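You operate a simulated robot arm through the tools that you are given. There is no shell and no other tool. Be economical: measure what you need, move in short steps, check, and stop when the job is done.

You are at the controls of a simulated two-armed robot. One attempt, no reset.

## Task
Fetch the yellow cap and set it on the top of the repair stand. Take the silver cap and put it on top of the cream tape roll. Fetch the small yellow bobbin and set it in the green tub. Press the red plunger three times. Take the red cap and leave it on top of the brick. Put the blue felt pad on the cream cover. Open the right drawer of the low cupboard, put the grey box on the bench top away inside and shut the drawer again. Take the blue cap and put it on the shelf under the packing table. Push the left door of the low cupboard shut. Open the right door of the tall cupboard, put the white box from the top shelf of the tall cupboard on the top of the packing table and shut the door again. Open the top drawer of the repair stand. The order is free. Set down upright: white box.
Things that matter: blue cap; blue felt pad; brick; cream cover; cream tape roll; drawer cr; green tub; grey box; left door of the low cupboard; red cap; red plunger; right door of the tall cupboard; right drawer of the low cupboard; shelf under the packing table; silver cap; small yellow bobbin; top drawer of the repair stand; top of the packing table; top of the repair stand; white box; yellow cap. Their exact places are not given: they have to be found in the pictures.

It is judged by the outcome, as a careful person would: the job done as asked, and still so three seconds after it is handed in. It fails if anything else is knocked over, pushed out of place, dropped, spilled or broken. Lids that push on must go on centred and level and be pressed home; caps that screw on are set level and turned clockwise until they are tight.

## Robot
Two 7-joint arms with vacuum grippers on one trunk, on a base that drives. Base frame: it is fixed to the floor where the robot stands at the start and does not move with it; the origin is under the middle of the robot, x ahead of it, y to its left, z up; the surface under the hand at the start is at about z = 0.8. Readings come in m, degrees, newtons and seconds.
The left shoulder is at the start at [0.07, 0.174, 1.154], the right one opposite. With the tool pointing down near the work surface each hand reaches from about 0.3 to 0.8 m from the robot's upright axis, wherever it stands, measured 20 degrees to its own side. Places, roughly: blue cap (5x5x3 cm) [0.7, 2.5, 0.9]; blue felt pad (9x6x5 cm) [0.9, 0.3, 0.8]; brick (20x8x6 cm) [-1.3, -0.1, 0.6]; cream cover (13x11x1 cm) [0.8, -0.1, 0.8]; cream tape roll (8x8x5 cm) [-1.2, 0.1, 0.6]; drawer cr [1.6, 2.5, 0.7]; green tub (22x15x8 cm) [0.8, 0.5, 0.8]; grey box (13x6x6 cm) [0.8, -0.8, 0.8]; left door of the low cupboard [0.8, 2, 0.4]; red cap (5x5x3 cm) [0.6, 0.5, 0.8]; red plunger [0.6, 0.3, 0.9]; right door of the tall cupboard [2.3, 1, 0.9]; right drawer of the low cupboard [1.6, 2.4, 0.8]; shelf under the packing table [-0.5, 2.4, 0.2]; silver cap (5x5x3 cm) [0.6, -0.1, 0.8]; small yellow bobbin (6x6x5 cm) [0.7, 0, 0.8]; top drawer of the repair stand [2.3, -1.5, 0.7]; top of the packing table [-1, 2.3, 0.8]; top of the repair stand (12x20 cm) [2.26, -1.62, 0.8]; white box (15x7x8 cm) [2.4, 1, 1.4]; yellow cap (5x5x3 cm) [0.5, -0.1, 0.8]. Payload 3.5 kg a hand.
Tool frame (each hand has its own): the origin (TCP) lies in the middle of the cups' lips, and z points out of the cups. The gripper has 2 cups of 0.032 m across, covering 0.032 by 0.08 m (tool x, y); the bellows give 0.01 m. With the vacuum on, a cup seals on a smooth face that it is pressed against (1 to 4 N); it does not hold porous or soft things. The pull reaches 76 N.
Orientation is that of the tool frame in the base frame, as a unit quaternion [w, x, y, z]. With the cups facing straight down, the tool's x points along the base's -x, its y along +y and its z along -z.

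## Interface
- The arms move only by the tool drive_tool. It takes "left_commands", "right_commands" or both (then of equal length, played together; a hand with none holds still); each is one flat list of numbers, 7 for each row, row after row: the shift along the base's x, y, z in m, then the turn, a rotation vector about the base's x, y, z in degrees, then the vacuum: 1 switches it on, 0 off. In form: [tx, ty, tz, ax, ay, az, vac, tx, ty, tz, ax, ay, az, vac, ...]. A call has 1 to 20 rows; each row shifts and turns the commanded pose from where the row before left it. Each row takes 0.2 s and may step no farther than 0.05 m and 8.6 degrees from the row before; otherwise, or with a gripper value out of range, the whole call is refused. A pose out of reach is approached as far as the arm can. The call stops where the force on the tool passes 40 N (or 10 N more than at its start, if that is more) or the arm is blocked; 0.2 s more then pass. The pull builds up within a second once a cup has sealed. Time passes only in rows, and 0.2 s behind the last, so rows that do not move give it time. The reply holds the time, the measured pose of the TCP, the force on the tool along the base axes and the pull of the vacuum, in the units named above and with some noise, with the torque about the TCP (base axes, N m) and any sound that the robot's microphone picked up, and new pictures: "show" is both (left out), scene, wrist or none (wrist: the cameras of the hands that moved).
- Cameras (640 x 400 px; columns grow to the right, rows downward): "scene" is now at [0.1391, 0.0143, 1.4759]; the picture's right is [0.15, -0.99, 0.00], its down [-0.53, -0.08, -0.84] and it looks along [0.84, 0.13, -0.53] (base axes); focal length 241 px, centre (320, 200). "left" rides on the left gripper at [0.074, -0.019, -0.11] in its tool frame; the picture's right is [0.25, 0.97, 0.00], its down [-0.77, 0.20, -0.60] and it looks along [-0.58, 0.15, 0.80] (tool axes); focal length 218 px, centre (320, 200). "right" rides on the right gripper at [0.074, 0.019, -0.11] in its tool frame; the picture's right is [-0.25, 0.97, 0.00], its down [-0.77, -0.20, -0.60] and it looks along [-0.58, -0.15, 0.80] (tool axes); focal length 218 px, centre (320, 200).
- move_column(by): slides the trunk up (or, below 0, down) by that many m; the arms and the scene camera ride with it, the base frame stays. It gives what a move gives, with no picture.
- roll_base(legs): drives the robot by 1 to 6 legs, each [ahead, turn to the left] in m and degrees, along the robot's own axes; the way and the turn of a leg run together, so that a leg with both is an arc; at most 1.5 m and 180 degrees a leg. The arms and the cameras ride along, it lands a little off, and it stops where it bumps. It gives what a move gives, and a new picture of the scene camera.
- head_to(pan, tilt): turns the head with the scene camera to pan (to the left, within 86 degrees either way) and tilt (down, from -29 to 69), counted from straight ahead of the robot. It gives what a move gives, and a new picture of the scene camera.
- measure_at(camera, pixels): for up to 12 pixels [column, row] of the newest picture of that camera ("zoom" is the newest enlarged one), the place [x, y, z] in the base frame of the surface seen there, good to about 0.003 m. No time passes.
- enlarge(camera, box): a new picture of the part [left, top, right, bottom] of that camera's present view, enlarged. No time passes.
- job_done(): hands the job in; it is judged then, once.

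Keep the steps short. Do not move on a guess: measure, check each grasp and each placing, and mend mistakes. In all there are 371 turns and 360 pictures (those below and enlarged ones count). Leave the vacuum off and the arms clear of the work at the hand-in unless told otherwise, and finish with a single line.

The tools are called after "Request:" by a JSON object that holds its "name" and its "arguments". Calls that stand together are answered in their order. drive_tool: Moves the arms, as the interface text tells. Its arguments: {"type":"object","properties":{"left_commands":{"type":"array","items":{"type":"number"}},"right_commands":{"type":"array","items":{"type":"number"}},"show":{"type":"string","enum":["both","scene","wrist","none"]}},"required":[]} The other tools are called the same way: move_column (by) slides the trunk up or down; roll_base (legs) drives the base; head_to (pan, tilt) turns the head that bears the scene camera; measure_at (camera, pixels) gives the place of the surface under pixels of a picture; enlarge (camera, box) takes an enlarged picture of a part of a camera's view; job_done () hands the job in.

At the start:

```text
time_s: 0.0
left_tool_pos: [0.5404, 0.3336, 1.3279]
left_ee_rot: [0.0, 0.0, 1.0, 0.0]
left_contact_force: [0.1, -0.2, -0.6]
left_wrist_torque: [-0.05, 0.01, -0.02]
left_pull: 0.0
right_tool_pos: [0.521, -0.0914, 1.2369]
right_ee_rot: [-0.001, 0.0, 1.0, 0.0]
right_contact_force: [-0.6, -0.7, 0.5]
right_wrist_torque: [-0.01, 0.02, -0.02]
right_pull: 0.1
trunk travel left (down, up): [-0.65, 0.19]
robot x, y, heading: [-0.0017, 0.001, 0.0]
head pan, tilt: [8.6, 32.3]
```

scene: 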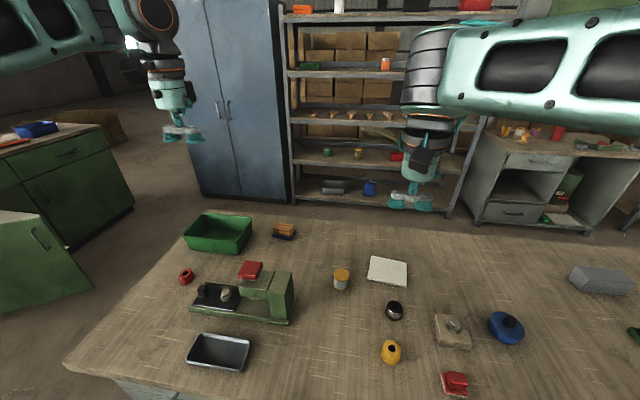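
right: 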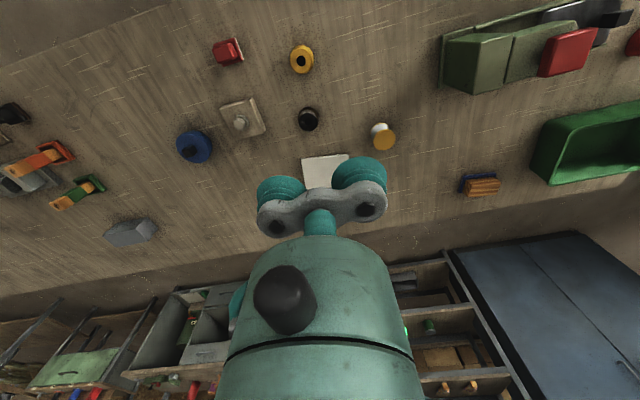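
left: 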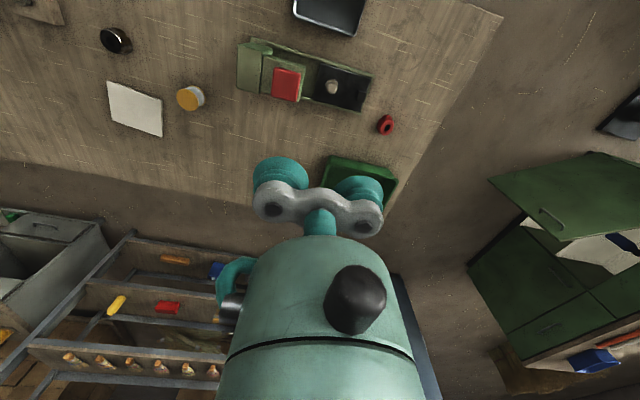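

I start by enlarging the bench area to identify each thing.

Request:
{"name": "enlarge", "arguments": {"camera": "scene", "box": [160, 200, 420, 380]}}

Request:
{"name": "measure_at", "arguments": {"camera": "scene", "pixels": [[390, 345], [394, 305], [342, 273], [186, 275], [284, 228], [387, 270], [250, 268], [220, 235], [600, 275], [222, 290], [507, 322], [453, 325]]}}

```text
2.22 times, centred on (290, 290) of scene
```

zoom: 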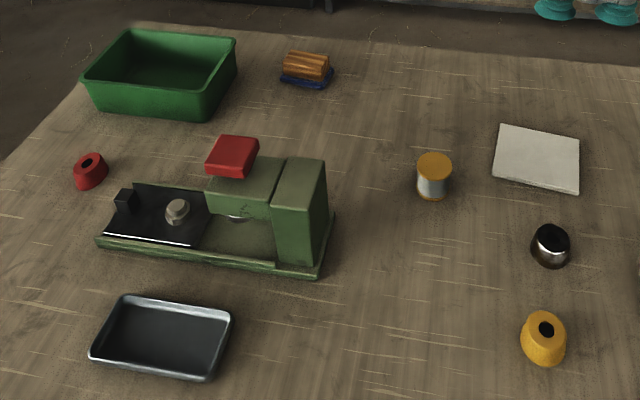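

```text
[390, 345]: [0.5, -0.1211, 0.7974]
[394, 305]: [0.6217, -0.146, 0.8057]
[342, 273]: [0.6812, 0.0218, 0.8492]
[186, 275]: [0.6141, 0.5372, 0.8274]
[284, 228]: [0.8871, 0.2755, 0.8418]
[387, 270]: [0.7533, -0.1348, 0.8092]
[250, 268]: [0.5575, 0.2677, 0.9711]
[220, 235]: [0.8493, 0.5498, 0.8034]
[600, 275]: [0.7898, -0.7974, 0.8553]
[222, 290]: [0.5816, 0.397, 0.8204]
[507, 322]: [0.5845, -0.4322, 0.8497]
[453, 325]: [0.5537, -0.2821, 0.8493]
```

Request:
{"name": "enlarge", "arguments": {"camera": "scene", "box": [360, 280, 420, 370]}}

Request:
{"name": "enlarge", "arguments": {"camera": "right", "box": [270, 30, 410, 150]}}

```text
4.44 times, centred on (390, 325) of scene
```

zoom: 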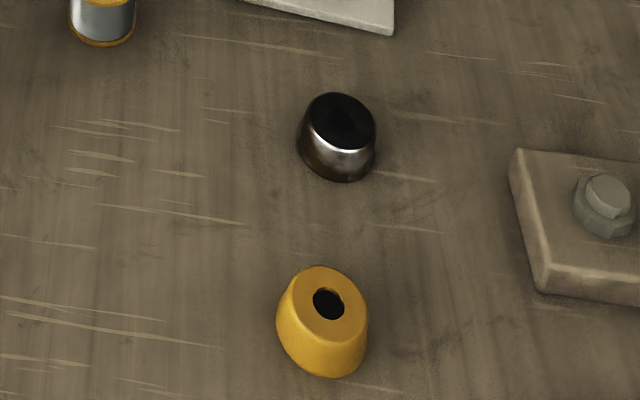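

```text
3.33 times, centred on (340, 90) of right
```

zoom: 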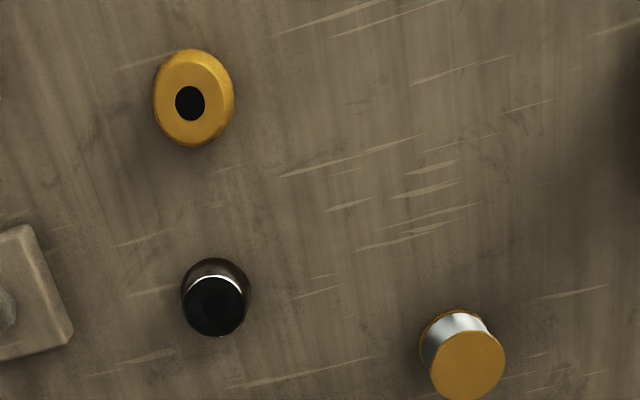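

Request:
{"name": "measure_at", "arguments": {"camera": "zoom", "pixels": [[189, 103], [172, 103], [210, 103], [189, 80], [189, 125], [214, 308], [214, 328], [230, 300], [468, 365], [300, 200]]}}

Request:
{"name": "measure_at", "arguments": {"camera": "right", "pixels": [[316, 162], [484, 187], [305, 178], [346, 160]]}}

```text
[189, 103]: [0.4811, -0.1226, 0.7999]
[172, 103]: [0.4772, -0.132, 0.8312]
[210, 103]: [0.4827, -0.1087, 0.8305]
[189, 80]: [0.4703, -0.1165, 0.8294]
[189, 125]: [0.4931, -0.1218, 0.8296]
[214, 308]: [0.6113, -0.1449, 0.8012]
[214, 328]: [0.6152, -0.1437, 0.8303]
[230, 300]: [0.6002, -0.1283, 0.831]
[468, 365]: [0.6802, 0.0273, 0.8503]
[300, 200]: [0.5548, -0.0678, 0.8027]
```

```text
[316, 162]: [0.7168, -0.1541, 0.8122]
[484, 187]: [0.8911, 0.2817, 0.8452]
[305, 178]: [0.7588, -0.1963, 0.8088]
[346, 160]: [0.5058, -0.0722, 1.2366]
```

The caps have holes; each cup (3.2 cm) may still straddle them. Now I look down to find the bench's near edge.

Request:
{"name": "head_to", "arguments": {"pan": 0, "tilt": 65}}

```text
time_s: 1.0
left_tool_pos: [0.5406, 0.3327, 1.3291]
left_ee_rot: [0.0, 0.0, 1.0, 0.0]
left_contact_force: [-0.7, 1.0, -0.7]
left_wrist_torque: [0.02, 0.01, 0.0]
left_pull: 0.2
right_tool_pos: [0.5221, -0.0924, 1.2369]
right_ee_rot: [0.001, 0.001, 1.0, 0.0]
right_contact_force: [0.6, 0.1, -0.2]
right_wrist_torque: [0.02, -0.03, -0.01]
right_pull: 0.0
trunk travel left (down, up): [-0.65, 0.19]
robot x, y, heading: [-0.0015, -0.0013, -0.0]
head pan, tilt: [0.0, 65.0]
```

scene: 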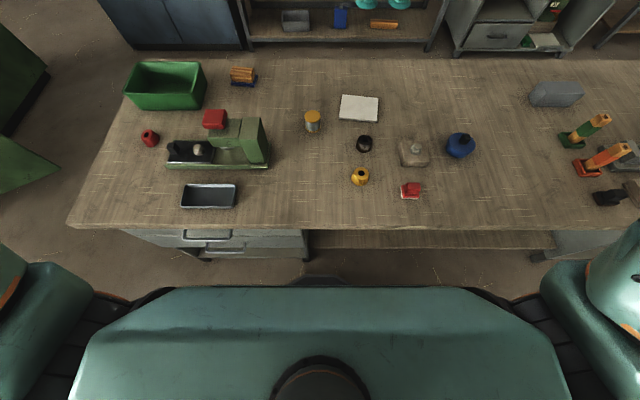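

Request:
{"name": "measure_at", "arguments": {"camera": "scene", "pixels": [[70, 225], [320, 228], [600, 228], [120, 70], [125, 95], [200, 107], [206, 65], [240, 70], [215, 113], [555, 90], [150, 130], [360, 95]]}}

Request:
{"name": "enlarge", "arguments": {"camera": "scene", "box": [100, 50, 300, 220]}}

```text
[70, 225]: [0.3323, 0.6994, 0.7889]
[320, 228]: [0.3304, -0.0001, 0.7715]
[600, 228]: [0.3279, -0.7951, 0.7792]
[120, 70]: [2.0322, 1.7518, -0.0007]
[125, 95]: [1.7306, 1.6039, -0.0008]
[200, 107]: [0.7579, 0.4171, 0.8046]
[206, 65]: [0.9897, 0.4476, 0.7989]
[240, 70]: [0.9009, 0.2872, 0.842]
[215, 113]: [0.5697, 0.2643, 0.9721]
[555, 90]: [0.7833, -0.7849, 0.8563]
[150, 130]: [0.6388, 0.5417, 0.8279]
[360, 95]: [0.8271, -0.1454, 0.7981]
```

```text
2.35 times, centred on (200, 135) of scene
```

zoom: 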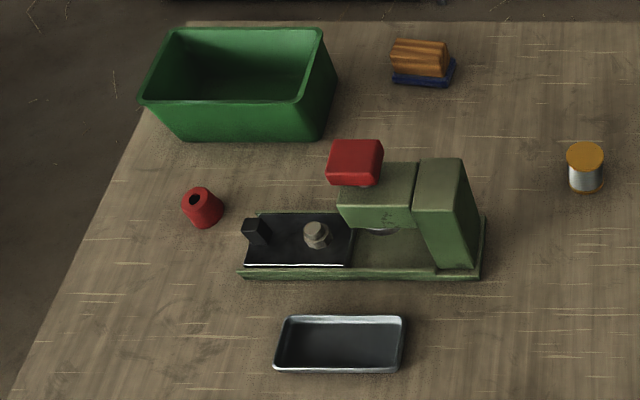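

Request:
{"name": "measure_at", "arguments": {"camera": "scene", "pixels": [[320, 276], [320, 282], [320, 295], [150, 291], [480, 291], [320, 268], [200, 255]]}}

Request:
{"name": "head_to", "arguments": {"pan": 80, "tilt": 20}}

Request:
{"name": "head_to", "arguments": {"pan": 45, "tilt": 15}}

Request:
{"name": "head_to", "arguments": {"pan": -40, "tilt": 20}}

Request:
{"name": "head_to", "arguments": {"pan": -84, "tilt": 25}}

```text
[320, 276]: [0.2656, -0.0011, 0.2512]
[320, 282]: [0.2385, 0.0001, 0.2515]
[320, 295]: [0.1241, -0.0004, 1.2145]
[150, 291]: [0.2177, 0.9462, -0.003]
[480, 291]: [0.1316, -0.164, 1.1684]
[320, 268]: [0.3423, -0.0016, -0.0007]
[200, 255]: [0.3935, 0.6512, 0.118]
```

```text
time_s: 2.5
left_tool_pos: [0.5426, 0.3341, 1.3301]
left_ee_rot: [0.0, 0.0, 1.0, 0.001]
left_contact_force: [-0.1, 0.2, 0.6]
left_wrist_torque: [-0.01, 0.0, -0.02]
left_pull: 0.0
right_tool_pos: [0.5218, -0.0898, 1.2374]
right_ee_rot: [0.001, 0.001, 1.0, 0.0]
right_contact_force: [0.4, 0.5, -0.2]
right_wrist_torque: [-0.01, -0.01, -0.02]
right_pull: 0.0
trunk travel left (down, up): [-0.65, 0.19]
robot x, y, heading: [-0.0007, 0.0006, -0.2]
head pan, tilt: [80.0, 20.0]
```

scene: 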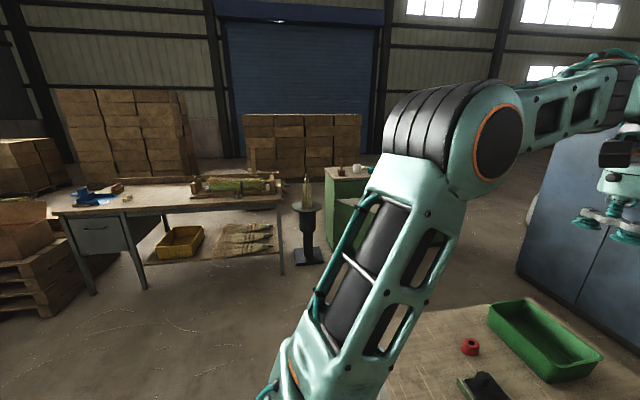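

```text
time_s: 3.5
left_tool_pos: [0.5398, 0.3335, 1.3299]
left_ee_rot: [0.0, 0.001, 1.0, 0.0]
left_contact_force: [0.0, -0.6, 0.2]
left_wrist_torque: [0.0, 0.02, 0.0]
left_pull: 0.1
right_tool_pos: [0.5216, -0.0921, 1.2361]
right_ee_rot: [0.0, 0.0, 1.0, 0.0]
right_contact_force: [0.5, 0.0, 0.1]
right_wrist_torque: [0.02, 0.03, -0.02]
right_pull: 0.0
trunk travel left (down, up): [-0.65, 0.19]
robot x, y, heading: [-0.0005, 0.0, 0.1]
head pan, tilt: [45.0, 15.0]
```

scene: 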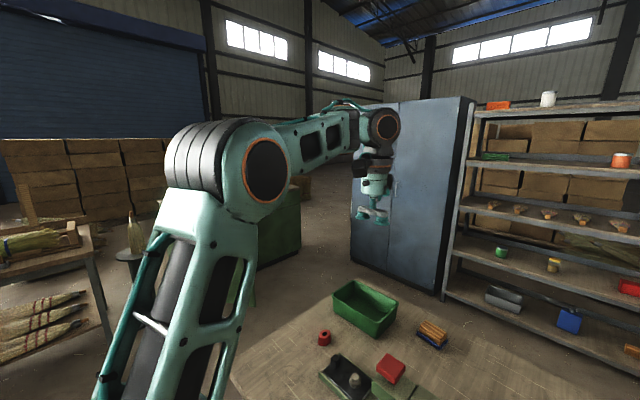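

```text
time_s: 5.1
left_tool_pos: [0.54, 0.3348, 1.3292]
left_ee_rot: [0.0, 0.0, 1.0, -0.001]
left_contact_force: [-0.3, -0.4, -0.6]
left_wrist_torque: [-0.01, 0.0, 0.01]
left_pull: 0.1
right_tool_pos: [0.5201, -0.0922, 1.2365]
right_ee_rot: [0.0, 0.001, 1.0, 0.0]
right_contact_force: [0.2, 0.4, 0.7]
right_wrist_torque: [-0.01, 0.01, 0.0]
right_pull: 0.0
trunk travel left (down, up): [-0.65, 0.19]
robot x, y, heading: [0.0013, -0.0016, -0.0]
head pan, tilt: [-40.0, 20.0]
```

scene: 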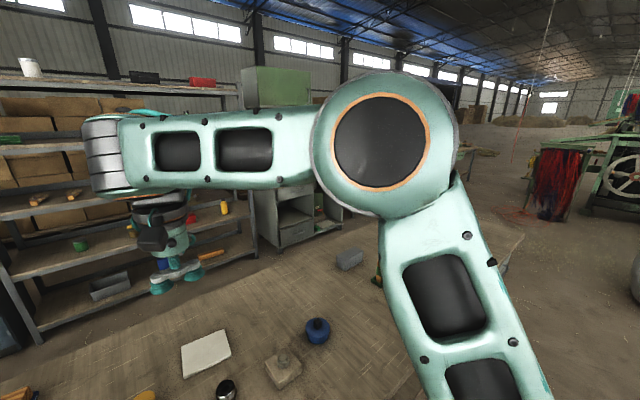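

```text
time_s: 6.2
left_tool_pos: [0.5417, 0.3339, 1.3288]
left_ee_rot: [0.0, 0.0, 1.0, 0.0]
left_contact_force: [0.5, -0.5, 0.0]
left_wrist_torque: [-0.01, 0.01, 0.0]
left_pull: 0.1
right_tool_pos: [0.5203, -0.0913, 1.2359]
right_ee_rot: [0.0, 0.001, 1.0, 0.0]
right_contact_force: [0.9, 0.5, -0.5]
right_wrist_torque: [-0.03, 0.0, 0.02]
right_pull: 0.1
trunk travel left (down, up): [-0.65, 0.19]
robot x, y, heading: [0.0022, 0.0004, -0.3]
head pan, tilt: [-84.0, 25.0]
```

scene: 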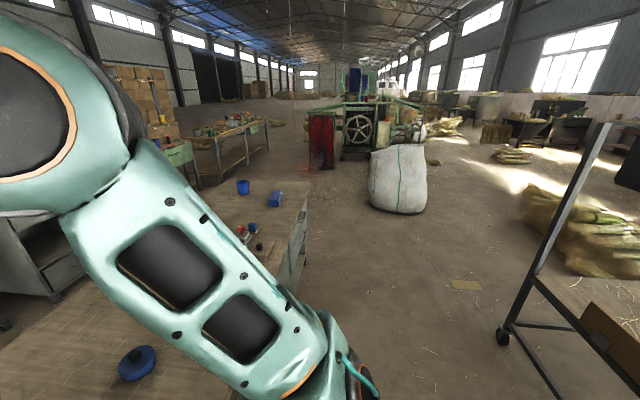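

Both hands have good start positions: I bring the right hand above the silver cap and the left hand above the bobbin (about 10 cm above each), to see them with the wrist cameras.

Request:
{"name": "drive_tool", "arguments": {"left_commands": [0.014, -0.0284, -0.038, 0, 0, 0, 0, 0.014, -0.0284, -0.038, 0, 0, 0, 0, 0.014, -0.0284, -0.038, 0, 0, 0, 0, 0.014, -0.0284, -0.038, 0, 0, 0, 0, 0.014, -0.0284, -0.038, 0, 0, 0, 0, 0.014, -0.0284, -0.038, 0, 0, 0, 0, 0.014, -0.0284, -0.038, 0, 0, 0, 0, 0.014, -0.0284, -0.038, 0, 0, 0, 0, 0.014, -0.0284, -0.038, 0, 0, 0, 0, 0.014, -0.0284, -0.038, 0, 0, 0, 0], "right_commands": [0.0094, -0.0074, -0.0287, 0, 0, 0, 0, 0.0094, -0.0074, -0.0287, 0, 0, 0, 0, 0.0094, -0.0074, -0.0287, 0, 0, 0, 0, 0.0094, -0.0074, -0.0287, 0, 0, 0, 0, 0.0094, -0.0074, -0.0287, 0, 0, 0, 0, 0.0094, -0.0074, -0.0287, 0, 0, 0, 0, 0.0094, -0.0074, -0.0287, 0, 0, 0, 0, 0.0094, -0.0074, -0.0287, 0, 0, 0, 0, 0.0094, -0.0074, -0.0287, 0, 0, 0, 0, 0.0094, -0.0074, -0.0287, 0, 0, 0, 0], "show": "wrist"}}

Request:
{"name": "head_to", "arguments": {"pan": 0, "tilt": 55}}

```text
time_s: 8.4
left_tool_pos: [0.6837, 0.0482, 0.9487]
left_ee_rot: [0.0, 0.0, 1.0, 0.0]
left_contact_force: [0.1, 0.0, -1.4]
left_wrist_torque: [0.02, 0.03, 0.03]
left_pull: 0.1
right_tool_pos: [0.6182, -0.1682, 0.9474]
right_ee_rot: [-0.001, 0.001, 1.0, 0.0]
right_contact_force: [0.5, -0.3, -0.7]
right_wrist_torque: [-0.01, 0.0, -0.01]
right_pull: 0.0
trunk travel left (down, up): [-0.65, 0.19]
robot x, y, heading: [-0.0023, 0.0025, -0.2]
head pan, tilt: [-84.0, 25.0]
```

right: 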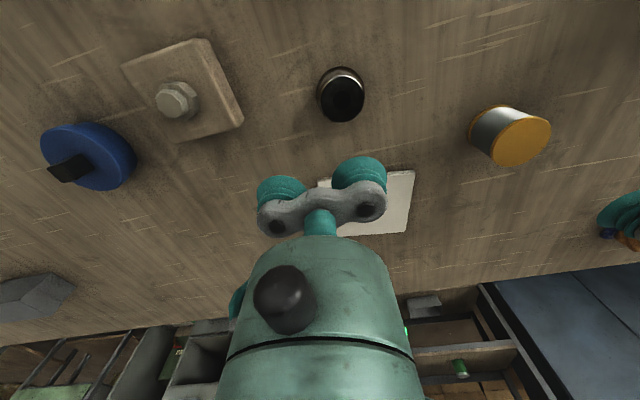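
left: 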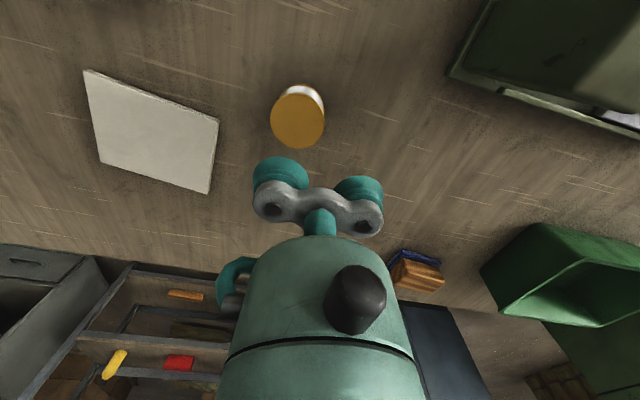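

```text
time_s: 10.0
left_tool_pos: [0.6821, 0.0477, 0.9504]
left_ee_rot: [0.0, 0.0, 1.0, 0.0]
left_contact_force: [0.4, 0.4, 0.8]
left_wrist_torque: [0.03, 0.02, 0.0]
left_pull: 0.1
right_tool_pos: [0.6155, -0.167, 0.9493]
right_ee_rot: [0.0, 0.002, 1.0, 0.0]
right_contact_force: [0.4, -0.7, -0.3]
right_wrist_torque: [0.01, 0.0, 0.0]
right_pull: 0.1
trunk travel left (down, up): [-0.65, 0.19]
robot x, y, heading: [-0.0021, 0.0027, -0.3]
head pan, tilt: [0.0, 55.0]
```

scene: 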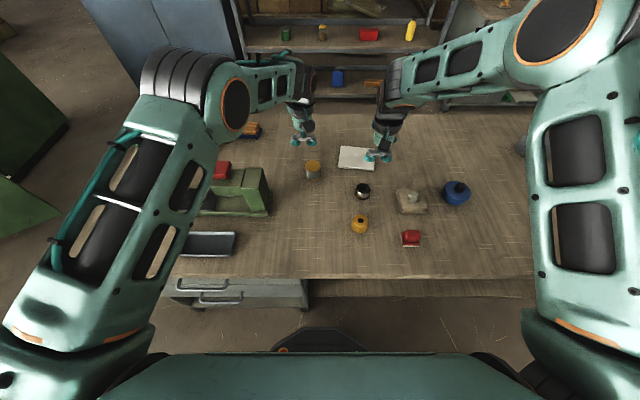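

Request:
{"name": "enlarge", "arguments": {"camera": "right", "box": [300, 55, 380, 135]}}

Request:
{"name": "measure_at", "arguments": {"camera": "left", "pixels": [[272, 120], [324, 120], [298, 96], [298, 145], [298, 120], [150, 130], [216, 125], [210, 190], [85, 72], [102, 160]]}}

```text
5.00 times, centred on (340, 95) of right
```

zoom: 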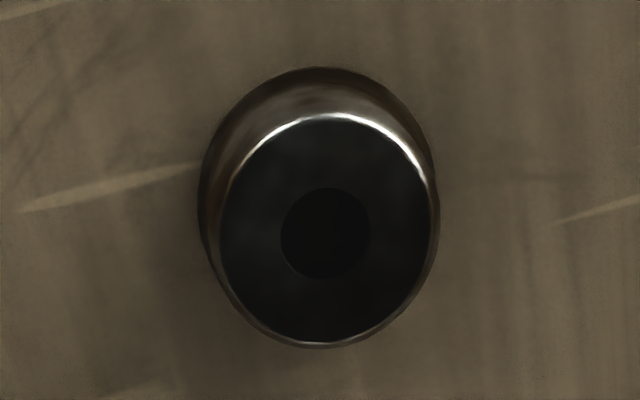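

```text
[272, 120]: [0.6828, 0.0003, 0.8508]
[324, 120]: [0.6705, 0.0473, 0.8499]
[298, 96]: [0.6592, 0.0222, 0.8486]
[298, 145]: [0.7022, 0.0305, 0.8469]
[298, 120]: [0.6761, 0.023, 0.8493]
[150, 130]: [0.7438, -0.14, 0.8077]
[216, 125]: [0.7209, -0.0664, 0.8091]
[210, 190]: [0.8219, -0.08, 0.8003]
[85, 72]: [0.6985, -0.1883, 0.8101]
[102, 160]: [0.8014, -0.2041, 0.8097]
```

Request:
{"name": "measure_at", "arguments": {"camera": "zoom", "pixels": [[228, 230], [430, 230], [325, 130], [325, 330], [325, 230], [285, 230], [365, 230], [325, 195], [325, 272]]}}

```text
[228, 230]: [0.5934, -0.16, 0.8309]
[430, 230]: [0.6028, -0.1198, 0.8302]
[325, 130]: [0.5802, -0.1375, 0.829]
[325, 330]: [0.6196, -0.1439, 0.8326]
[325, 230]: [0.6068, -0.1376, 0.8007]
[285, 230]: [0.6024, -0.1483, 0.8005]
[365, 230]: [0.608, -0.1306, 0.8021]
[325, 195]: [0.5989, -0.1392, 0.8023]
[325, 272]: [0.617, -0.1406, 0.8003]
```

Silver cap centre ≈ (0.599, −0.140), top z 0.830; bobbin centre ≈ (0.681, 0.025), top 0.849. I bring one cup of each hand down on each, vacuum on.

Request:
{"name": "drive_tool", "arguments": {"left_commands": [0, 0, -0.03, 0, 0, 0, 1, 0, 0, -0.03, 0, 0, 0, 1, 0, 0, -0.03, 0, 0, 0, 1, 0, 0, -0.006, 0, 0, 0, 1, 0, 0, -0.004, 0, 0, 0, 1, 0, 0, -0.002, 0, 0, 0, 1, 0, 0, 0, 0, 0, 0, 1, 0, 0, 0, 0, 0, 0, 1, 0, 0, 0, 0, 0, 0, 1, 0, 0, 0, 0, 0, 0, 1], "right_commands": [-0.009, 0.002, -0.035, 0, 0, 0, 1, -0.008, 0.001, -0.035, 0, 0, 0, 1, 0, 0, -0.03, 0, 0, 0, 1, 0, 0, -0.012, 0, 0, 0, 1, 0, 0, -0.006, 0, 0, 0, 1, 0, 0, -0.003, 0, 0, 0, 1, 0, 0, -0.002, 0, 0, 0, 1, 0, 0, 0, 0, 0, 0, 1, 0, 0, 0, 0, 0, 0, 1, 0, 0, 0, 0, 0, 0, 1], "show": "wrist"}}

```text
time_s: 12.2
left_tool_pos: [0.6791, 0.0482, 0.8488]
left_ee_rot: [0.001, 0.0, 1.0, 0.001]
left_contact_force: [0.0, -0.6, 9.2]
left_wrist_torque: [-1.1, 0.04, 0.01]
left_pull: 38.0
right_tool_pos: [0.5958, -0.163, 0.8273]
right_ee_rot: [0.001, 0.002, 1.0, 0.0]
right_contact_force: [1.9, -3.6, 15.5]
right_wrist_torque: [1.21, 0.05, -0.07]
right_pull: 37.9
trunk travel left (down, up): [-0.65, 0.19]
robot x, y, heading: [-0.0013, -0.0034, -0.3]
head pan, tilt: [0.0, 55.0]
```

right: 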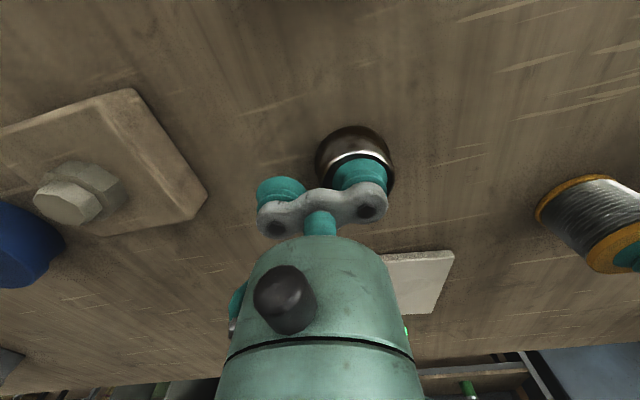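
left: 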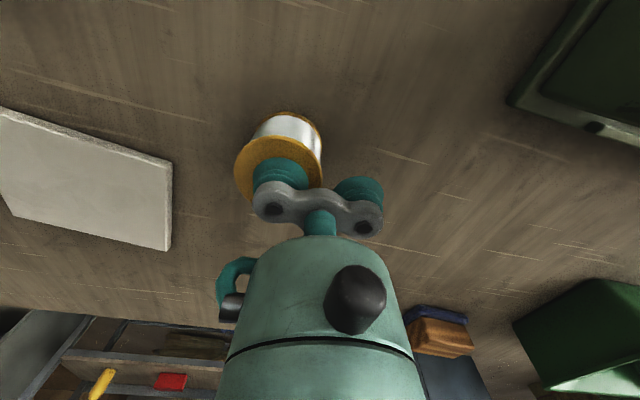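

Both sealed (≈38 N each). I lift both straight up to carry height.

Request:
{"name": "drive_tool", "arguments": {"left_commands": [0, 0, 0.01, 0, 0, 0, 1, 0, 0, 0.03, 0, 0, 0, 1, 0, 0, 0.04, 0, 0, 0, 1, 0, 0, 0.04, 0, 0, 0, 1, -0.02, 0.02, 0.04, 0, 0, 0, 1, -0.03, 0.03, 0.04, 0, 0, 0, 1, -0.03, 0.03, 0.04, 0, 0, 0, 1, -0.03, 0.03, 0.04, 0, 0, 0, 1], "right_commands": [0, 0, 0.01, 0, 0, 0, 1, 0, 0, 0.03, 0, 0, 0, 1, 0, 0, 0.04, 0, 0, 0, 1, 0, 0, 0.04, 0, 0, 0, 1, -0.02, -0.02, 0.04, 0, 0, 0, 1, -0.03, -0.02, 0.04, 0, 0, 0, 1, -0.03, -0.02, 0.04, 0, 0, 0, 1, -0.03, -0.02, 0.04, 0, 0, 0, 1], "show": "scene"}}

Request:
{"name": "roll_base", "arguments": {"legs": [[0, 90], [0.31, 0], [0, -90]]}}

```text
refused: row 6 steps farther than a row can; nothing moved
```

```text
time_s: 14.0
left_tool_pos: [0.6244, 0.2703, 0.8504]
left_ee_rot: [0.006, -0.178, 0.984, -0.008]
left_contact_force: [0.4, -9.4, 2.2]
left_wrist_torque: [0.14, -0.03, 0.62]
left_pull: 37.6
right_tool_pos: [0.6162, 0.0568, 0.827]
right_ee_rot: [-0.001, -0.178, 0.984, 0.001]
right_contact_force: [-0.2, -0.7, 0.7]
right_wrist_torque: [0.84, 0.31, -0.04]
right_pull: 37.8
trunk travel left (down, up): [-0.65, 0.19]
robot x, y, heading: [0.0036, -0.0023, 20.2]
head pan, tilt: [0.0, 55.0]
stopped in leg 1: the force on the tool passed its limit at 122 N (the readings are from after the stop); the commanded pose is now the measured one
```

scene: 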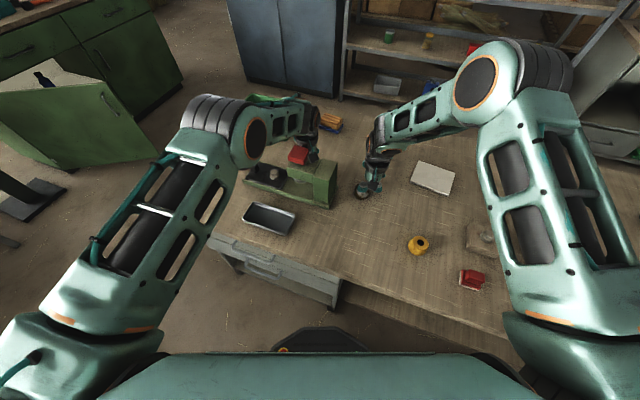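

My error: the lift was refused (step too long) but the base turned, and the left hand bumped against the green press. I lift both straight up now, then check whether the press moved.

Request:
{"name": "drive_tool", "arguments": {"left_commands": [0, 0, 0.01, 0, 0, 0, 1, 0, 0, 0.03, 0, 0, 0, 1, 0, 0, 0.04, 0, 0, 0, 1, 0, 0, 0.04, 0, 0, 0, 1, 0, 0, 0.04, 0, 0, 0, 1, 0, 0, 0.04, 0, 0, 0, 1, 0, 0, 0.04, 0, 0, 0, 1], "right_commands": [0, 0, 0.01, 0, 0, 0, 1, 0, 0, 0.03, 0, 0, 0, 1, 0, 0, 0.04, 0, 0, 0, 1, 0, 0, 0.04, 0, 0, 0, 1, 0, 0, 0.04, 0, 0, 0, 1, 0, 0, 0.04, 0, 0, 0, 1, 0, 0, 0.04, 0, 0, 0, 1], "show": "both"}}

```text
time_s: 15.6
left_tool_pos: [0.6213, 0.2709, 1.0916]
left_ee_rot: [0.007, -0.178, 0.984, -0.007]
left_contact_force: [0.6, 0.5, -0.6]
left_wrist_torque: [-0.84, -0.39, -0.03]
left_pull: 37.8
right_tool_pos: [0.6137, 0.0568, 1.0683]
right_ee_rot: [0.0, -0.179, 0.984, 0.0]
right_contact_force: [-0.1, 0.8, 0.3]
right_wrist_torque: [0.85, 0.31, 0.01]
right_pull: 37.3
trunk travel left (down, up): [-0.65, 0.19]
robot x, y, heading: [-0.0005, -0.0026, 20.7]
head pan, tilt: [0.0, 55.0]
```

scene: 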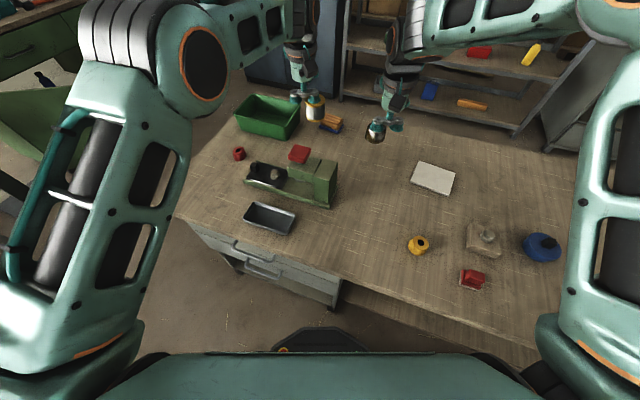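
right: 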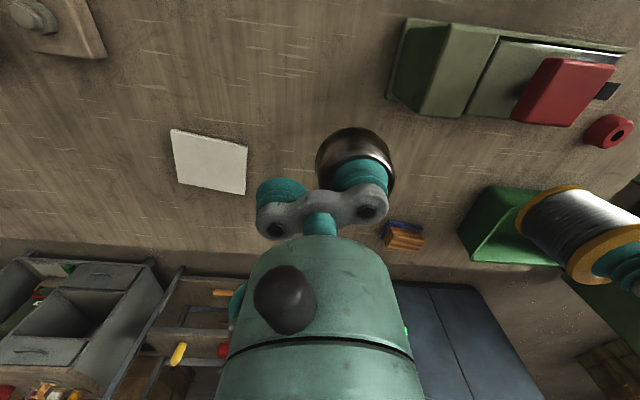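
left: 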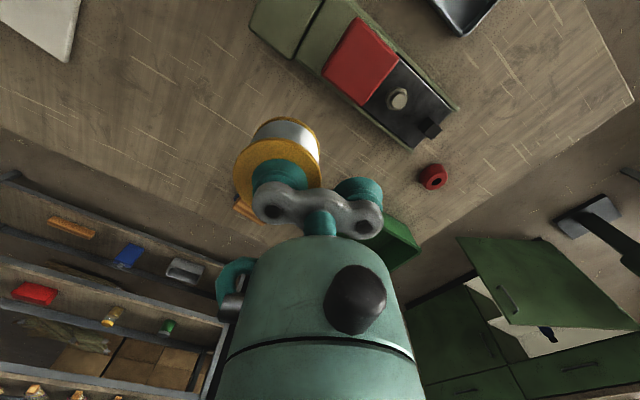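

Request:
{"name": "enlarge", "arguments": {"camera": "scene", "box": [220, 80, 350, 240]}}

```text
2.50 times, centred on (285, 160) of scene
```

zoom: 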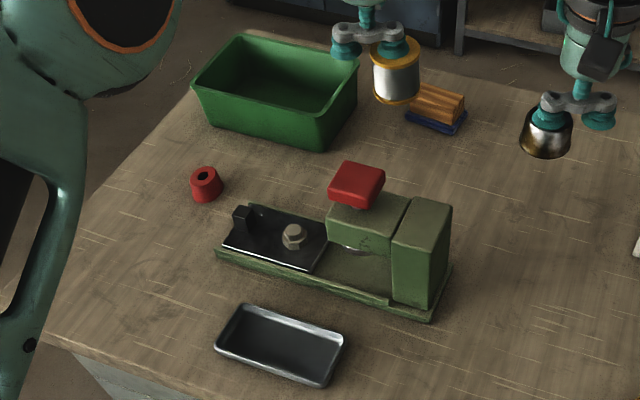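

Request:
{"name": "measure_at", "arguments": {"camera": "zoom", "pixels": [[430, 322], [218, 258], [452, 272], [355, 180], [430, 225], [280, 85], [195, 85], [355, 60], [325, 147], [290, 135], [435, 95], [408, 120]]}}

```text
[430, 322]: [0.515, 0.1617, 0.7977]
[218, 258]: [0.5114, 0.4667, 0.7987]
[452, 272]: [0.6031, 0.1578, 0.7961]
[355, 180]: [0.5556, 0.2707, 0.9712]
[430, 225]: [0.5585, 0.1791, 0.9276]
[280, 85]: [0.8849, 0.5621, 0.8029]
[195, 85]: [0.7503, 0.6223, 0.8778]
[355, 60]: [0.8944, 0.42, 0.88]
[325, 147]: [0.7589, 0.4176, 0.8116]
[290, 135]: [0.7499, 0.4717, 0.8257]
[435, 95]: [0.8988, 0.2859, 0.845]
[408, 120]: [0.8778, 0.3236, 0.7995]
```

The press and pad read the same as before, so nothing was displaced. Tub rim spans x 0.75–0.90, y 0.42–0.63. Now, with hands high, I drive 0.31 m to the left along the bench.

Request:
{"name": "roll_base", "arguments": {"legs": [[0, 69.3], [0.31, 0], [0, -90]]}}

```text
time_s: 24.5
left_tool_pos: [0.679, 0.3506, 1.0879]
left_ee_rot: [0.004, -0.005, 1.0, -0.009]
left_contact_force: [0.0, 1.3, -1.3]
left_wrist_torque: [-0.9, -0.03, -0.06]
left_pull: 37.5
right_tool_pos: [0.5993, 0.1526, 1.0676]
right_ee_rot: [0.0, -0.004, 1.0, 0.0]
right_contact_force: [1.0, -0.2, -0.1]
right_wrist_torque: [0.89, 0.02, -0.01]
right_pull: 37.8
trunk travel left (down, up): [-0.65, 0.19]
robot x, y, heading: [0.0009, 0.3079, 0.2]
head pan, tilt: [0.0, 55.0]
```

scene: 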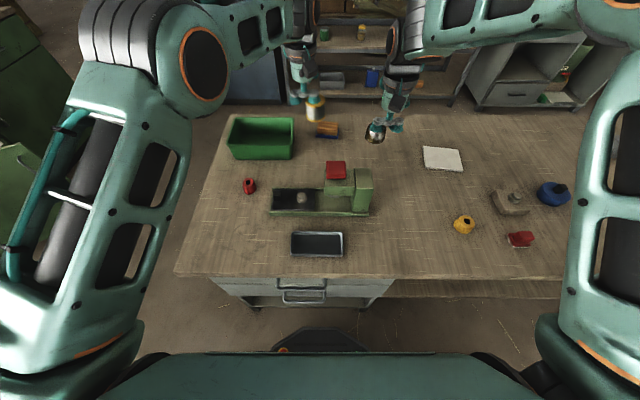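

Request:
{"name": "drive_tool", "arguments": {"left_commands": [0.0227, 0.0305, -0.0147, 0, 0, 0, 1, 0.0227, 0.0305, -0.0147, 0, 0, 0, 1, 0.0227, 0.0305, -0.0147, 0, 0, 0, 1, 0.0227, 0.0305, -0.0147, 0, 0, 0, 1, 0.0227, 0.0305, -0.0147, 0, 0, 0, 1, 0.0227, 0.0305, -0.0147, 0, 0, 0, 1], "show": "both"}}

```text
time_s: 25.9
left_tool_pos: [0.7602, 0.5084, 1.0171]
left_ee_rot: [0.004, -0.004, 1.0, -0.009]
left_contact_force: [-0.1, -0.2, -0.1]
left_wrist_torque: [-0.89, -0.03, -0.05]
left_pull: 38.1
left hand out of reach, approached as far as the arm can: row 4, 5, 6
right_tool_pos: [0.5995, 0.1534, 1.0662]
right_ee_rot: [0.0, -0.005, 1.0, 0.0]
right_contact_force: [-0.7, -0.2, 0.6]
right_wrist_torque: [0.89, 0.01, -0.01]
right_pull: 37.5
trunk travel left (down, up): [-0.65, 0.19]
robot x, y, heading: [0.0006, 0.3047, 0.6]
head pan, tilt: [0.0, 55.0]
```

scene: 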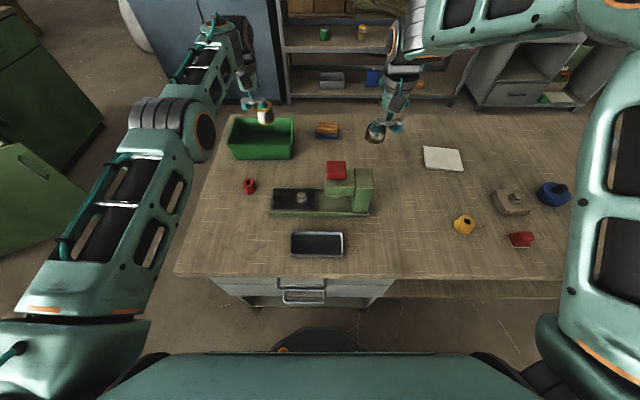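
left: 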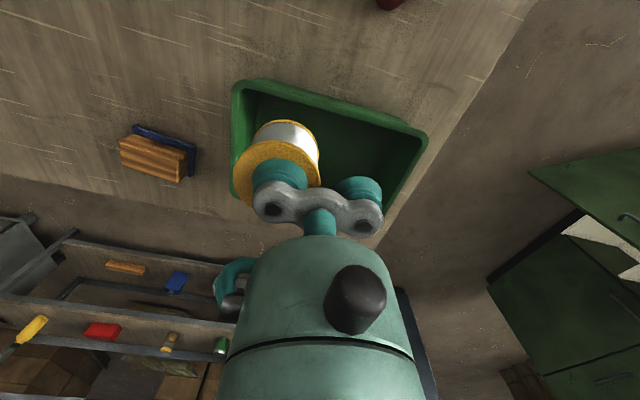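

Request:
{"name": "measure_at", "arguments": {"camera": "scene", "pixels": [[300, 281], [303, 299], [280, 292], [300, 309], [320, 330], [320, 322], [260, 304], [360, 309]]}}

```text
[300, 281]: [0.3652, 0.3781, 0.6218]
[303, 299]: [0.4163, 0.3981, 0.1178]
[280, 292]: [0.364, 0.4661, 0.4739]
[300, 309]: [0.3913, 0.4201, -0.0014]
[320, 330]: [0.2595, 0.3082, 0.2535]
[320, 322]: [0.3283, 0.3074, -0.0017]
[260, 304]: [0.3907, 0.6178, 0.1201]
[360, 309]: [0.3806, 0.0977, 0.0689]
```

Base front is at 0.266, the bench frame at ≥0.38: I creep ahead 0.07 m.

Request:
{"name": "roll_base", "arguments": {"legs": [[0.07, 0]]}}

```text
time_s: 26.9
left_tool_pos: [0.8303, 0.508, 1.0184]
left_ee_rot: [0.004, -0.005, 1.0, -0.01]
left_contact_force: [-0.8, -0.4, -0.2]
left_wrist_torque: [-0.88, -0.05, -0.06]
left_pull: 38.4
right_tool_pos: [0.669, 0.1521, 1.0674]
right_ee_rot: [0.001, -0.004, 1.0, 0.0]
right_contact_force: [-0.5, 0.3, 0.0]
right_wrist_torque: [0.91, 0.03, -0.01]
right_pull: 38.0
trunk travel left (down, up): [-0.65, 0.19]
robot x, y, heading: [0.0712, 0.307, 0.5]
head pan, tilt: [0.0, 55.0]
```

scene: 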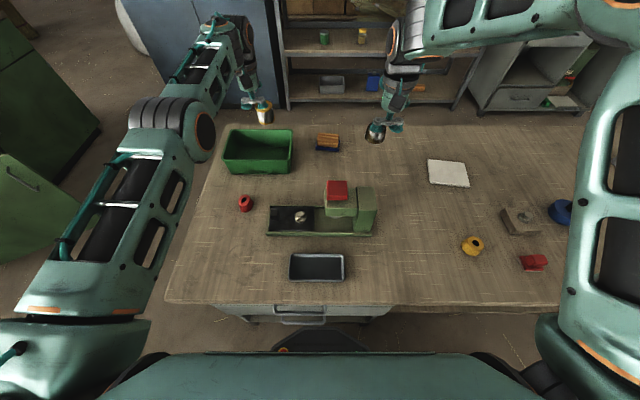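

Request:
{"name": "drive_tool", "arguments": {"left_commands": [-0.01, 0.022, 0, 0, 0, 0, 1, 0, 0, -0.04, 0, 0, 0, 1, 0, 0, -0.04, 0, 0, 0, 1, 0, 0, -0.04, 0, 0, 0, 1, 0, 0, -0.02, 0, 0, 0, 1], "show": "wrist"}}

```text
time_s: 28.1
left_tool_pos: [0.8199, 0.5282, 0.8772]
left_ee_rot: [0.005, -0.005, 1.0, -0.008]
left_contact_force: [0.6, -0.5, -0.8]
left_wrist_torque: [-0.92, -0.04, -0.03]
left_pull: 37.7
right_tool_pos: [0.6688, 0.1519, 1.0652]
right_ee_rot: [0.0, -0.004, 1.0, 0.0]
right_contact_force: [0.0, -0.5, -0.2]
right_wrist_torque: [0.9, 0.04, 0.04]
right_pull: 38.1
trunk travel left (down, up): [-0.65, 0.19]
robot x, y, heading: [0.0676, 0.3124, 0.5]
head pan, tilt: [0.0, 55.0]
```

left: 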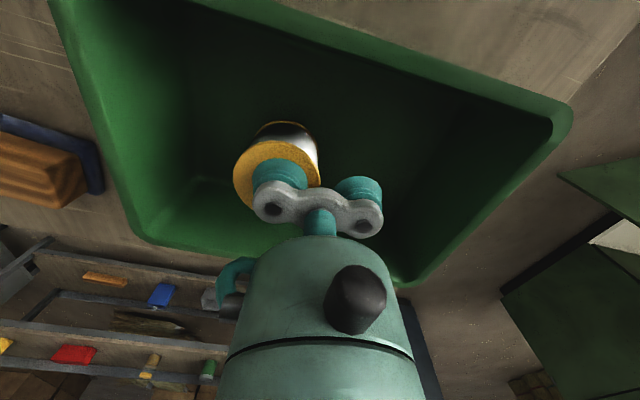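

Bobbin is well inside the tub. I shift slightly back and lower till it touches, then release.

Request:
{"name": "drive_tool", "arguments": {"left_commands": [-0.008, 0, -0.01, 0, 0, 0, 1, 0, 0, -0.008, 0, 0, 0, 1, 0, 0, -0.004, 0, 0, 0, 1, 0, 0, -0.003, 0, 0, 0, 1], "show": "none"}}

```text
time_s: 29.1
left_tool_pos: [0.8111, 0.5291, 0.8538]
left_ee_rot: [0.006, -0.004, 1.0, -0.008]
left_contact_force: [0.9, -0.1, 4.6]
left_wrist_torque: [-0.96, 0.02, -0.06]
left_pull: 38.3
right_tool_pos: [0.668, 0.1519, 1.0669]
right_ee_rot: [0.0, -0.005, 1.0, 0.0]
right_contact_force: [-0.5, -0.4, 0.0]
right_wrist_torque: [0.89, 0.02, -0.01]
right_pull: 38.1
trunk travel left (down, up): [-0.65, 0.19]
robot x, y, heading: [0.072, 0.3079, 0.3]
head pan, tilt: [0.0, 55.0]
```

Contact (4.6 N). Release and rise.

Request:
{"name": "drive_tool", "arguments": {"left_commands": [0, 0, 0, 0, 0, 0, 0, 0, 0, 0, 0, 0, 0, 0, 0, 0, 0, 0, 0, 0, 0, 0, 0, 0.01, 0, 0, 0, 0, 0, 0, 0.04, 0, 0, 0, 0, 0, 0, 0.05, 0, 0, 0, 0, 0, 0, 0.05, 0, 0, 0, 0], "show": "wrist"}}

```text
time_s: 30.8
left_tool_pos: [0.8105, 0.5287, 1.0033]
left_ee_rot: [0.004, -0.004, 1.0, -0.009]
left_contact_force: [-0.2, -0.3, -0.2]
left_wrist_torque: [-0.03, 0.02, 0.0]
left_pull: 0.0
right_tool_pos: [0.6671, 0.1525, 1.0675]
right_ee_rot: [0.001, -0.004, 1.0, 0.001]
right_contact_force: [0.2, -0.7, 0.3]
right_wrist_torque: [0.89, 0.0, -0.04]
right_pull: 37.3
trunk travel left (down, up): [-0.65, 0.19]
robot x, y, heading: [0.0671, 0.3085, 0.2]
head pan, tilt: [0.0, 55.0]
```

left: 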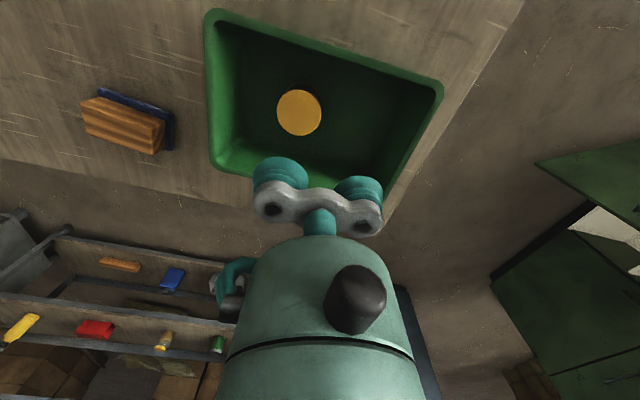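

Bobbin sits in the tub. Next the red plunger: I measure its top.

Request:
{"name": "enlarge", "arguments": {"camera": "scene", "box": [290, 160, 390, 250]}}

```text
4.44 times, centred on (340, 205) of scene
```

zoom: 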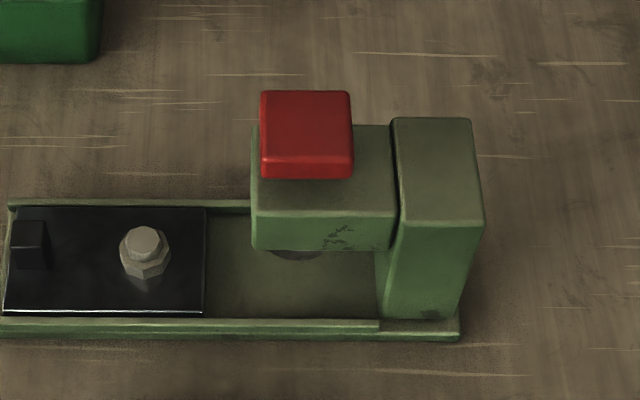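

Request:
{"name": "measure_at", "arguments": {"camera": "zoom", "pixels": [[265, 95], [346, 95], [266, 150], [348, 152], [306, 125], [330, 200], [270, 135], [306, 172]]}}

```text
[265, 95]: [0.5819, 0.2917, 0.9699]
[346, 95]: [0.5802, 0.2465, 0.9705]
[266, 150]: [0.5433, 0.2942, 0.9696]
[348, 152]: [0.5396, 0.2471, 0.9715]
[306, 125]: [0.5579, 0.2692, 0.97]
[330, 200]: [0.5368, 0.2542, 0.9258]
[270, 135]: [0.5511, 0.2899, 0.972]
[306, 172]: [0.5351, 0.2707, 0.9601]
```

Request:
{"name": "drive_tool", "arguments": {"left_commands": [-0.0311, -0.0294, 0.003, 0, 0, 0, 0, -0.0311, -0.0294, 0.003, 0, 0, 0, 0, -0.0311, -0.0294, 0.003, 0, 0, 0, 0, -0.0311, -0.0294, 0.003, 0, 0, 0, 0, -0.0311, -0.0294, 0.003, 0, 0, 0, 0, -0.0311, -0.0294, 0.003, 0, 0, 0, 0, -0.0311, -0.0294, 0.003, 0, 0, 0, 0, -0.0311, -0.0294, 0.003, 0, 0, 0, 0], "right_commands": [0, -0.015, 0, 0, 0, 0, 1, 0, -0.015, 0, 0, 0, 0, 1, 0, -0.015, 0, 0, 0, 0, 1, 0, -0.015, 0, 0, 0, 0, 1, 0, -0.015, 0, 0, 0, 0, 1, 0, -0.015, 0, 0, 0, 0, 1, 0, -0.015, 0, 0, 0, 0, 1, 0, -0.015, 0, 0, 0, 0, 1], "show": "both"}}

```text
time_s: 32.5
left_tool_pos: [0.5613, 0.2928, 1.0264]
left_ee_rot: [0.004, -0.005, 1.0, -0.007]
left_contact_force: [-0.1, -0.3, -0.4]
left_wrist_torque: [0.04, -0.01, 0.0]
left_pull: 0.0
right_tool_pos: [0.6677, 0.0316, 1.0663]
right_ee_rot: [0.0, -0.004, 1.0, 0.001]
right_contact_force: [-0.3, -0.6, 0.2]
right_wrist_torque: [0.93, 0.02, -0.03]
right_pull: 37.6
trunk travel left (down, up): [-0.65, 0.19]
robot x, y, heading: [0.072, 0.3124, 0.2]
head pan, tilt: [0.0, 55.0]
```

scene: 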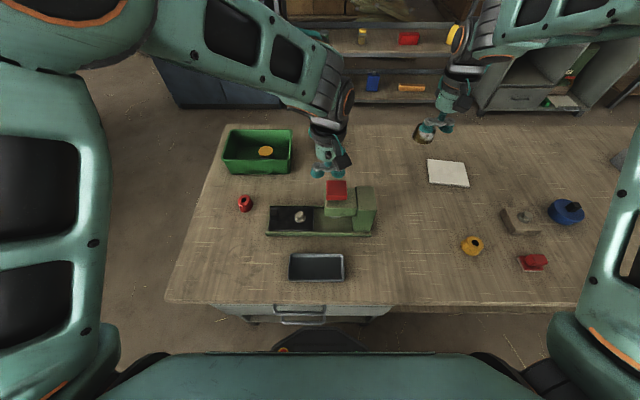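
right: 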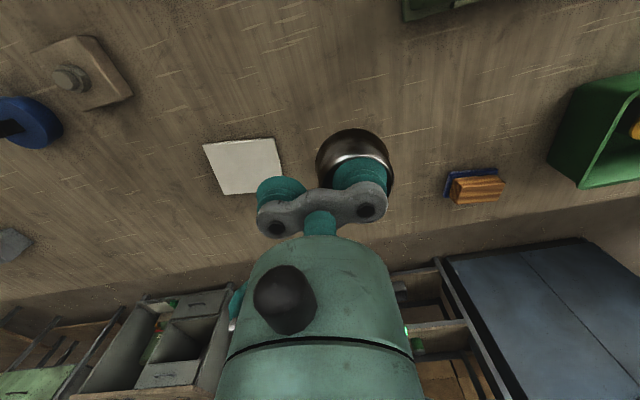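
left: 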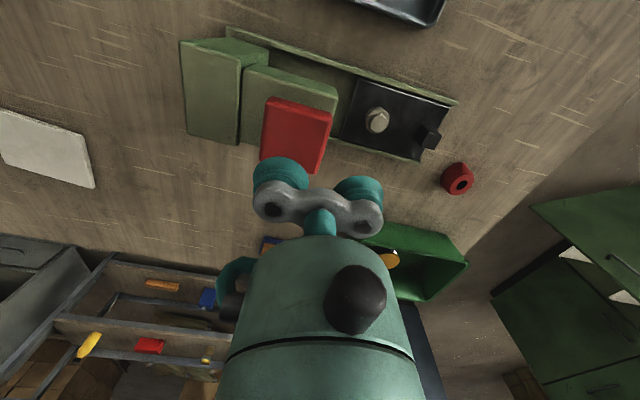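

Left -y cup is over the plunger. I press down gently in small steps, watching for the force and a click.

Request:
{"name": "drive_tool", "arguments": {"left_commands": [0, 0, -0.03, 0, 0, 0, 0, 0, 0, -0.02, 0, 0, 0, 0, 0, 0, -0.008, 0, 0, 0, 0, 0, 0, -0.005, 0, 0, 0, 0, 0, 0, -0.005, 0, 0, 0, 0, 0, 0, -0.005, 0, 0, 0, 0, 0, 0, -0.005, 0, 0, 0, 0], "show": "wrist"}}

```text
time_s: 34.1
left_tool_pos: [0.5635, 0.2936, 0.9488]
left_ee_rot: [0.005, -0.005, 1.0, -0.008]
left_contact_force: [0.1, 2.4, 4.3]
left_wrist_torque: [-0.05, -0.01, 0.0]
left_pull: 0.1
right_tool_pos: [0.6683, 0.033, 1.0664]
right_ee_rot: [0.001, -0.004, 1.0, 0.0]
right_contact_force: [-0.1, -0.7, -0.3]
right_wrist_torque: [0.91, 0.0, 0.0]
right_pull: 38.0
trunk travel left (down, up): [-0.65, 0.19]
robot x, y, heading: [0.0673, 0.3094, 0.3]
head pan, tilt: [0.0, 55.0]
heard: click
```

left: 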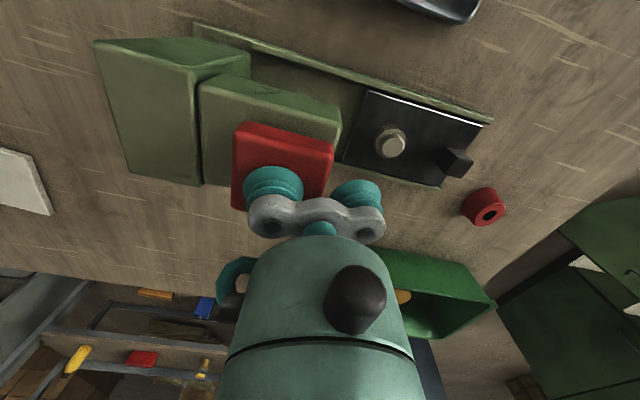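

One click heard. I release fully, then press a second time.

Request:
{"name": "drive_tool", "arguments": {"left_commands": [0, 0, 0.02, 0, 0, 0, 0, 0, 0, 0.02, 0, 0, 0, 0, 0, 0, 0, 0, 0, 0, 0, 0, 0, 0, 0, 0, 0, 0, 0, 0, -0.02, 0, 0, 0, 0, 0, 0, -0.01, 0, 0, 0, 0, 0, 0, -0.005, 0, 0, 0, 0, 0, 0, -0.005, 0, 0, 0, 0], "show": "none"}}

```text
time_s: 36.0
left_tool_pos: [0.5631, 0.2936, 0.9489]
left_ee_rot: [0.005, -0.004, 1.0, -0.009]
left_contact_force: [-0.7, 1.0, 4.8]
left_wrist_torque: [-0.06, 0.02, 0.04]
left_pull: 0.1
right_tool_pos: [0.6687, 0.0323, 1.068]
right_ee_rot: [0.001, -0.004, 1.0, 0.0]
right_contact_force: [-0.2, 0.3, -1.1]
right_wrist_torque: [0.9, -0.01, 0.0]
right_pull: 37.7
trunk travel left (down, up): [-0.65, 0.19]
robot x, y, heading: [0.0697, 0.3088, 0.5]
head pan, tilt: [0.0, 55.0]
heard: click
```

Second click. Third press.

Request:
{"name": "drive_tool", "arguments": {"left_commands": [0, 0, 0.02, 0, 0, 0, 0, 0, 0, 0.02, 0, 0, 0, 0, 0, 0, 0, 0, 0, 0, 0, 0, 0, 0, 0, 0, 0, 0, 0, 0, -0.02, 0, 0, 0, 0, 0, 0, -0.01, 0, 0, 0, 0, 0, 0, -0.005, 0, 0, 0, 0, 0, 0, -0.005, 0, 0, 0, 0], "show": "none"}}

```text
time_s: 37.8
left_tool_pos: [0.5636, 0.2946, 0.949]
left_ee_rot: [0.004, -0.005, 1.0, -0.008]
left_contact_force: [-0.4, 2.3, 5.1]
left_wrist_torque: [-0.05, 0.0, -0.02]
left_pull: 0.1
right_tool_pos: [0.6684, 0.0322, 1.0664]
right_ee_rot: [0.001, -0.005, 1.0, -0.001]
right_contact_force: [-0.2, 0.6, 0.0]
right_wrist_torque: [0.9, 0.0, 0.0]
right_pull: 37.8
trunk travel left (down, up): [-0.65, 0.19]
robot x, y, heading: [0.0688, 0.3119, 0.3]
head pan, tilt: [0.0, 55.0]
heard: click
```

Three clicks in all. I rise and go over to the red cap.

Request:
{"name": "drive_tool", "arguments": {"left_commands": [0, 0, 0.03, 0, 0, 0, 0, 0, 0, 0.04, 0, 0, 0, 0, 0.01, 0.04, 0, 0, 0, 0, 0, 0.01, 0.045, 0, 0, 0, 0, 0, 0.01, 0.045, 0, 0, 0, 0, 0, 0.01, 0.045, 0, 0, 0, 0, 0, 0.01, 0.045, 0, 0, 0, 0, 0, 0.01, 0.045, -0.02, 0, 0, 0, 0, 0, 0, -0.04, 0, 0, 0, 0], "show": "wrist"}}

```text
refused: row 8 steps farther than a row can; nothing moved
```

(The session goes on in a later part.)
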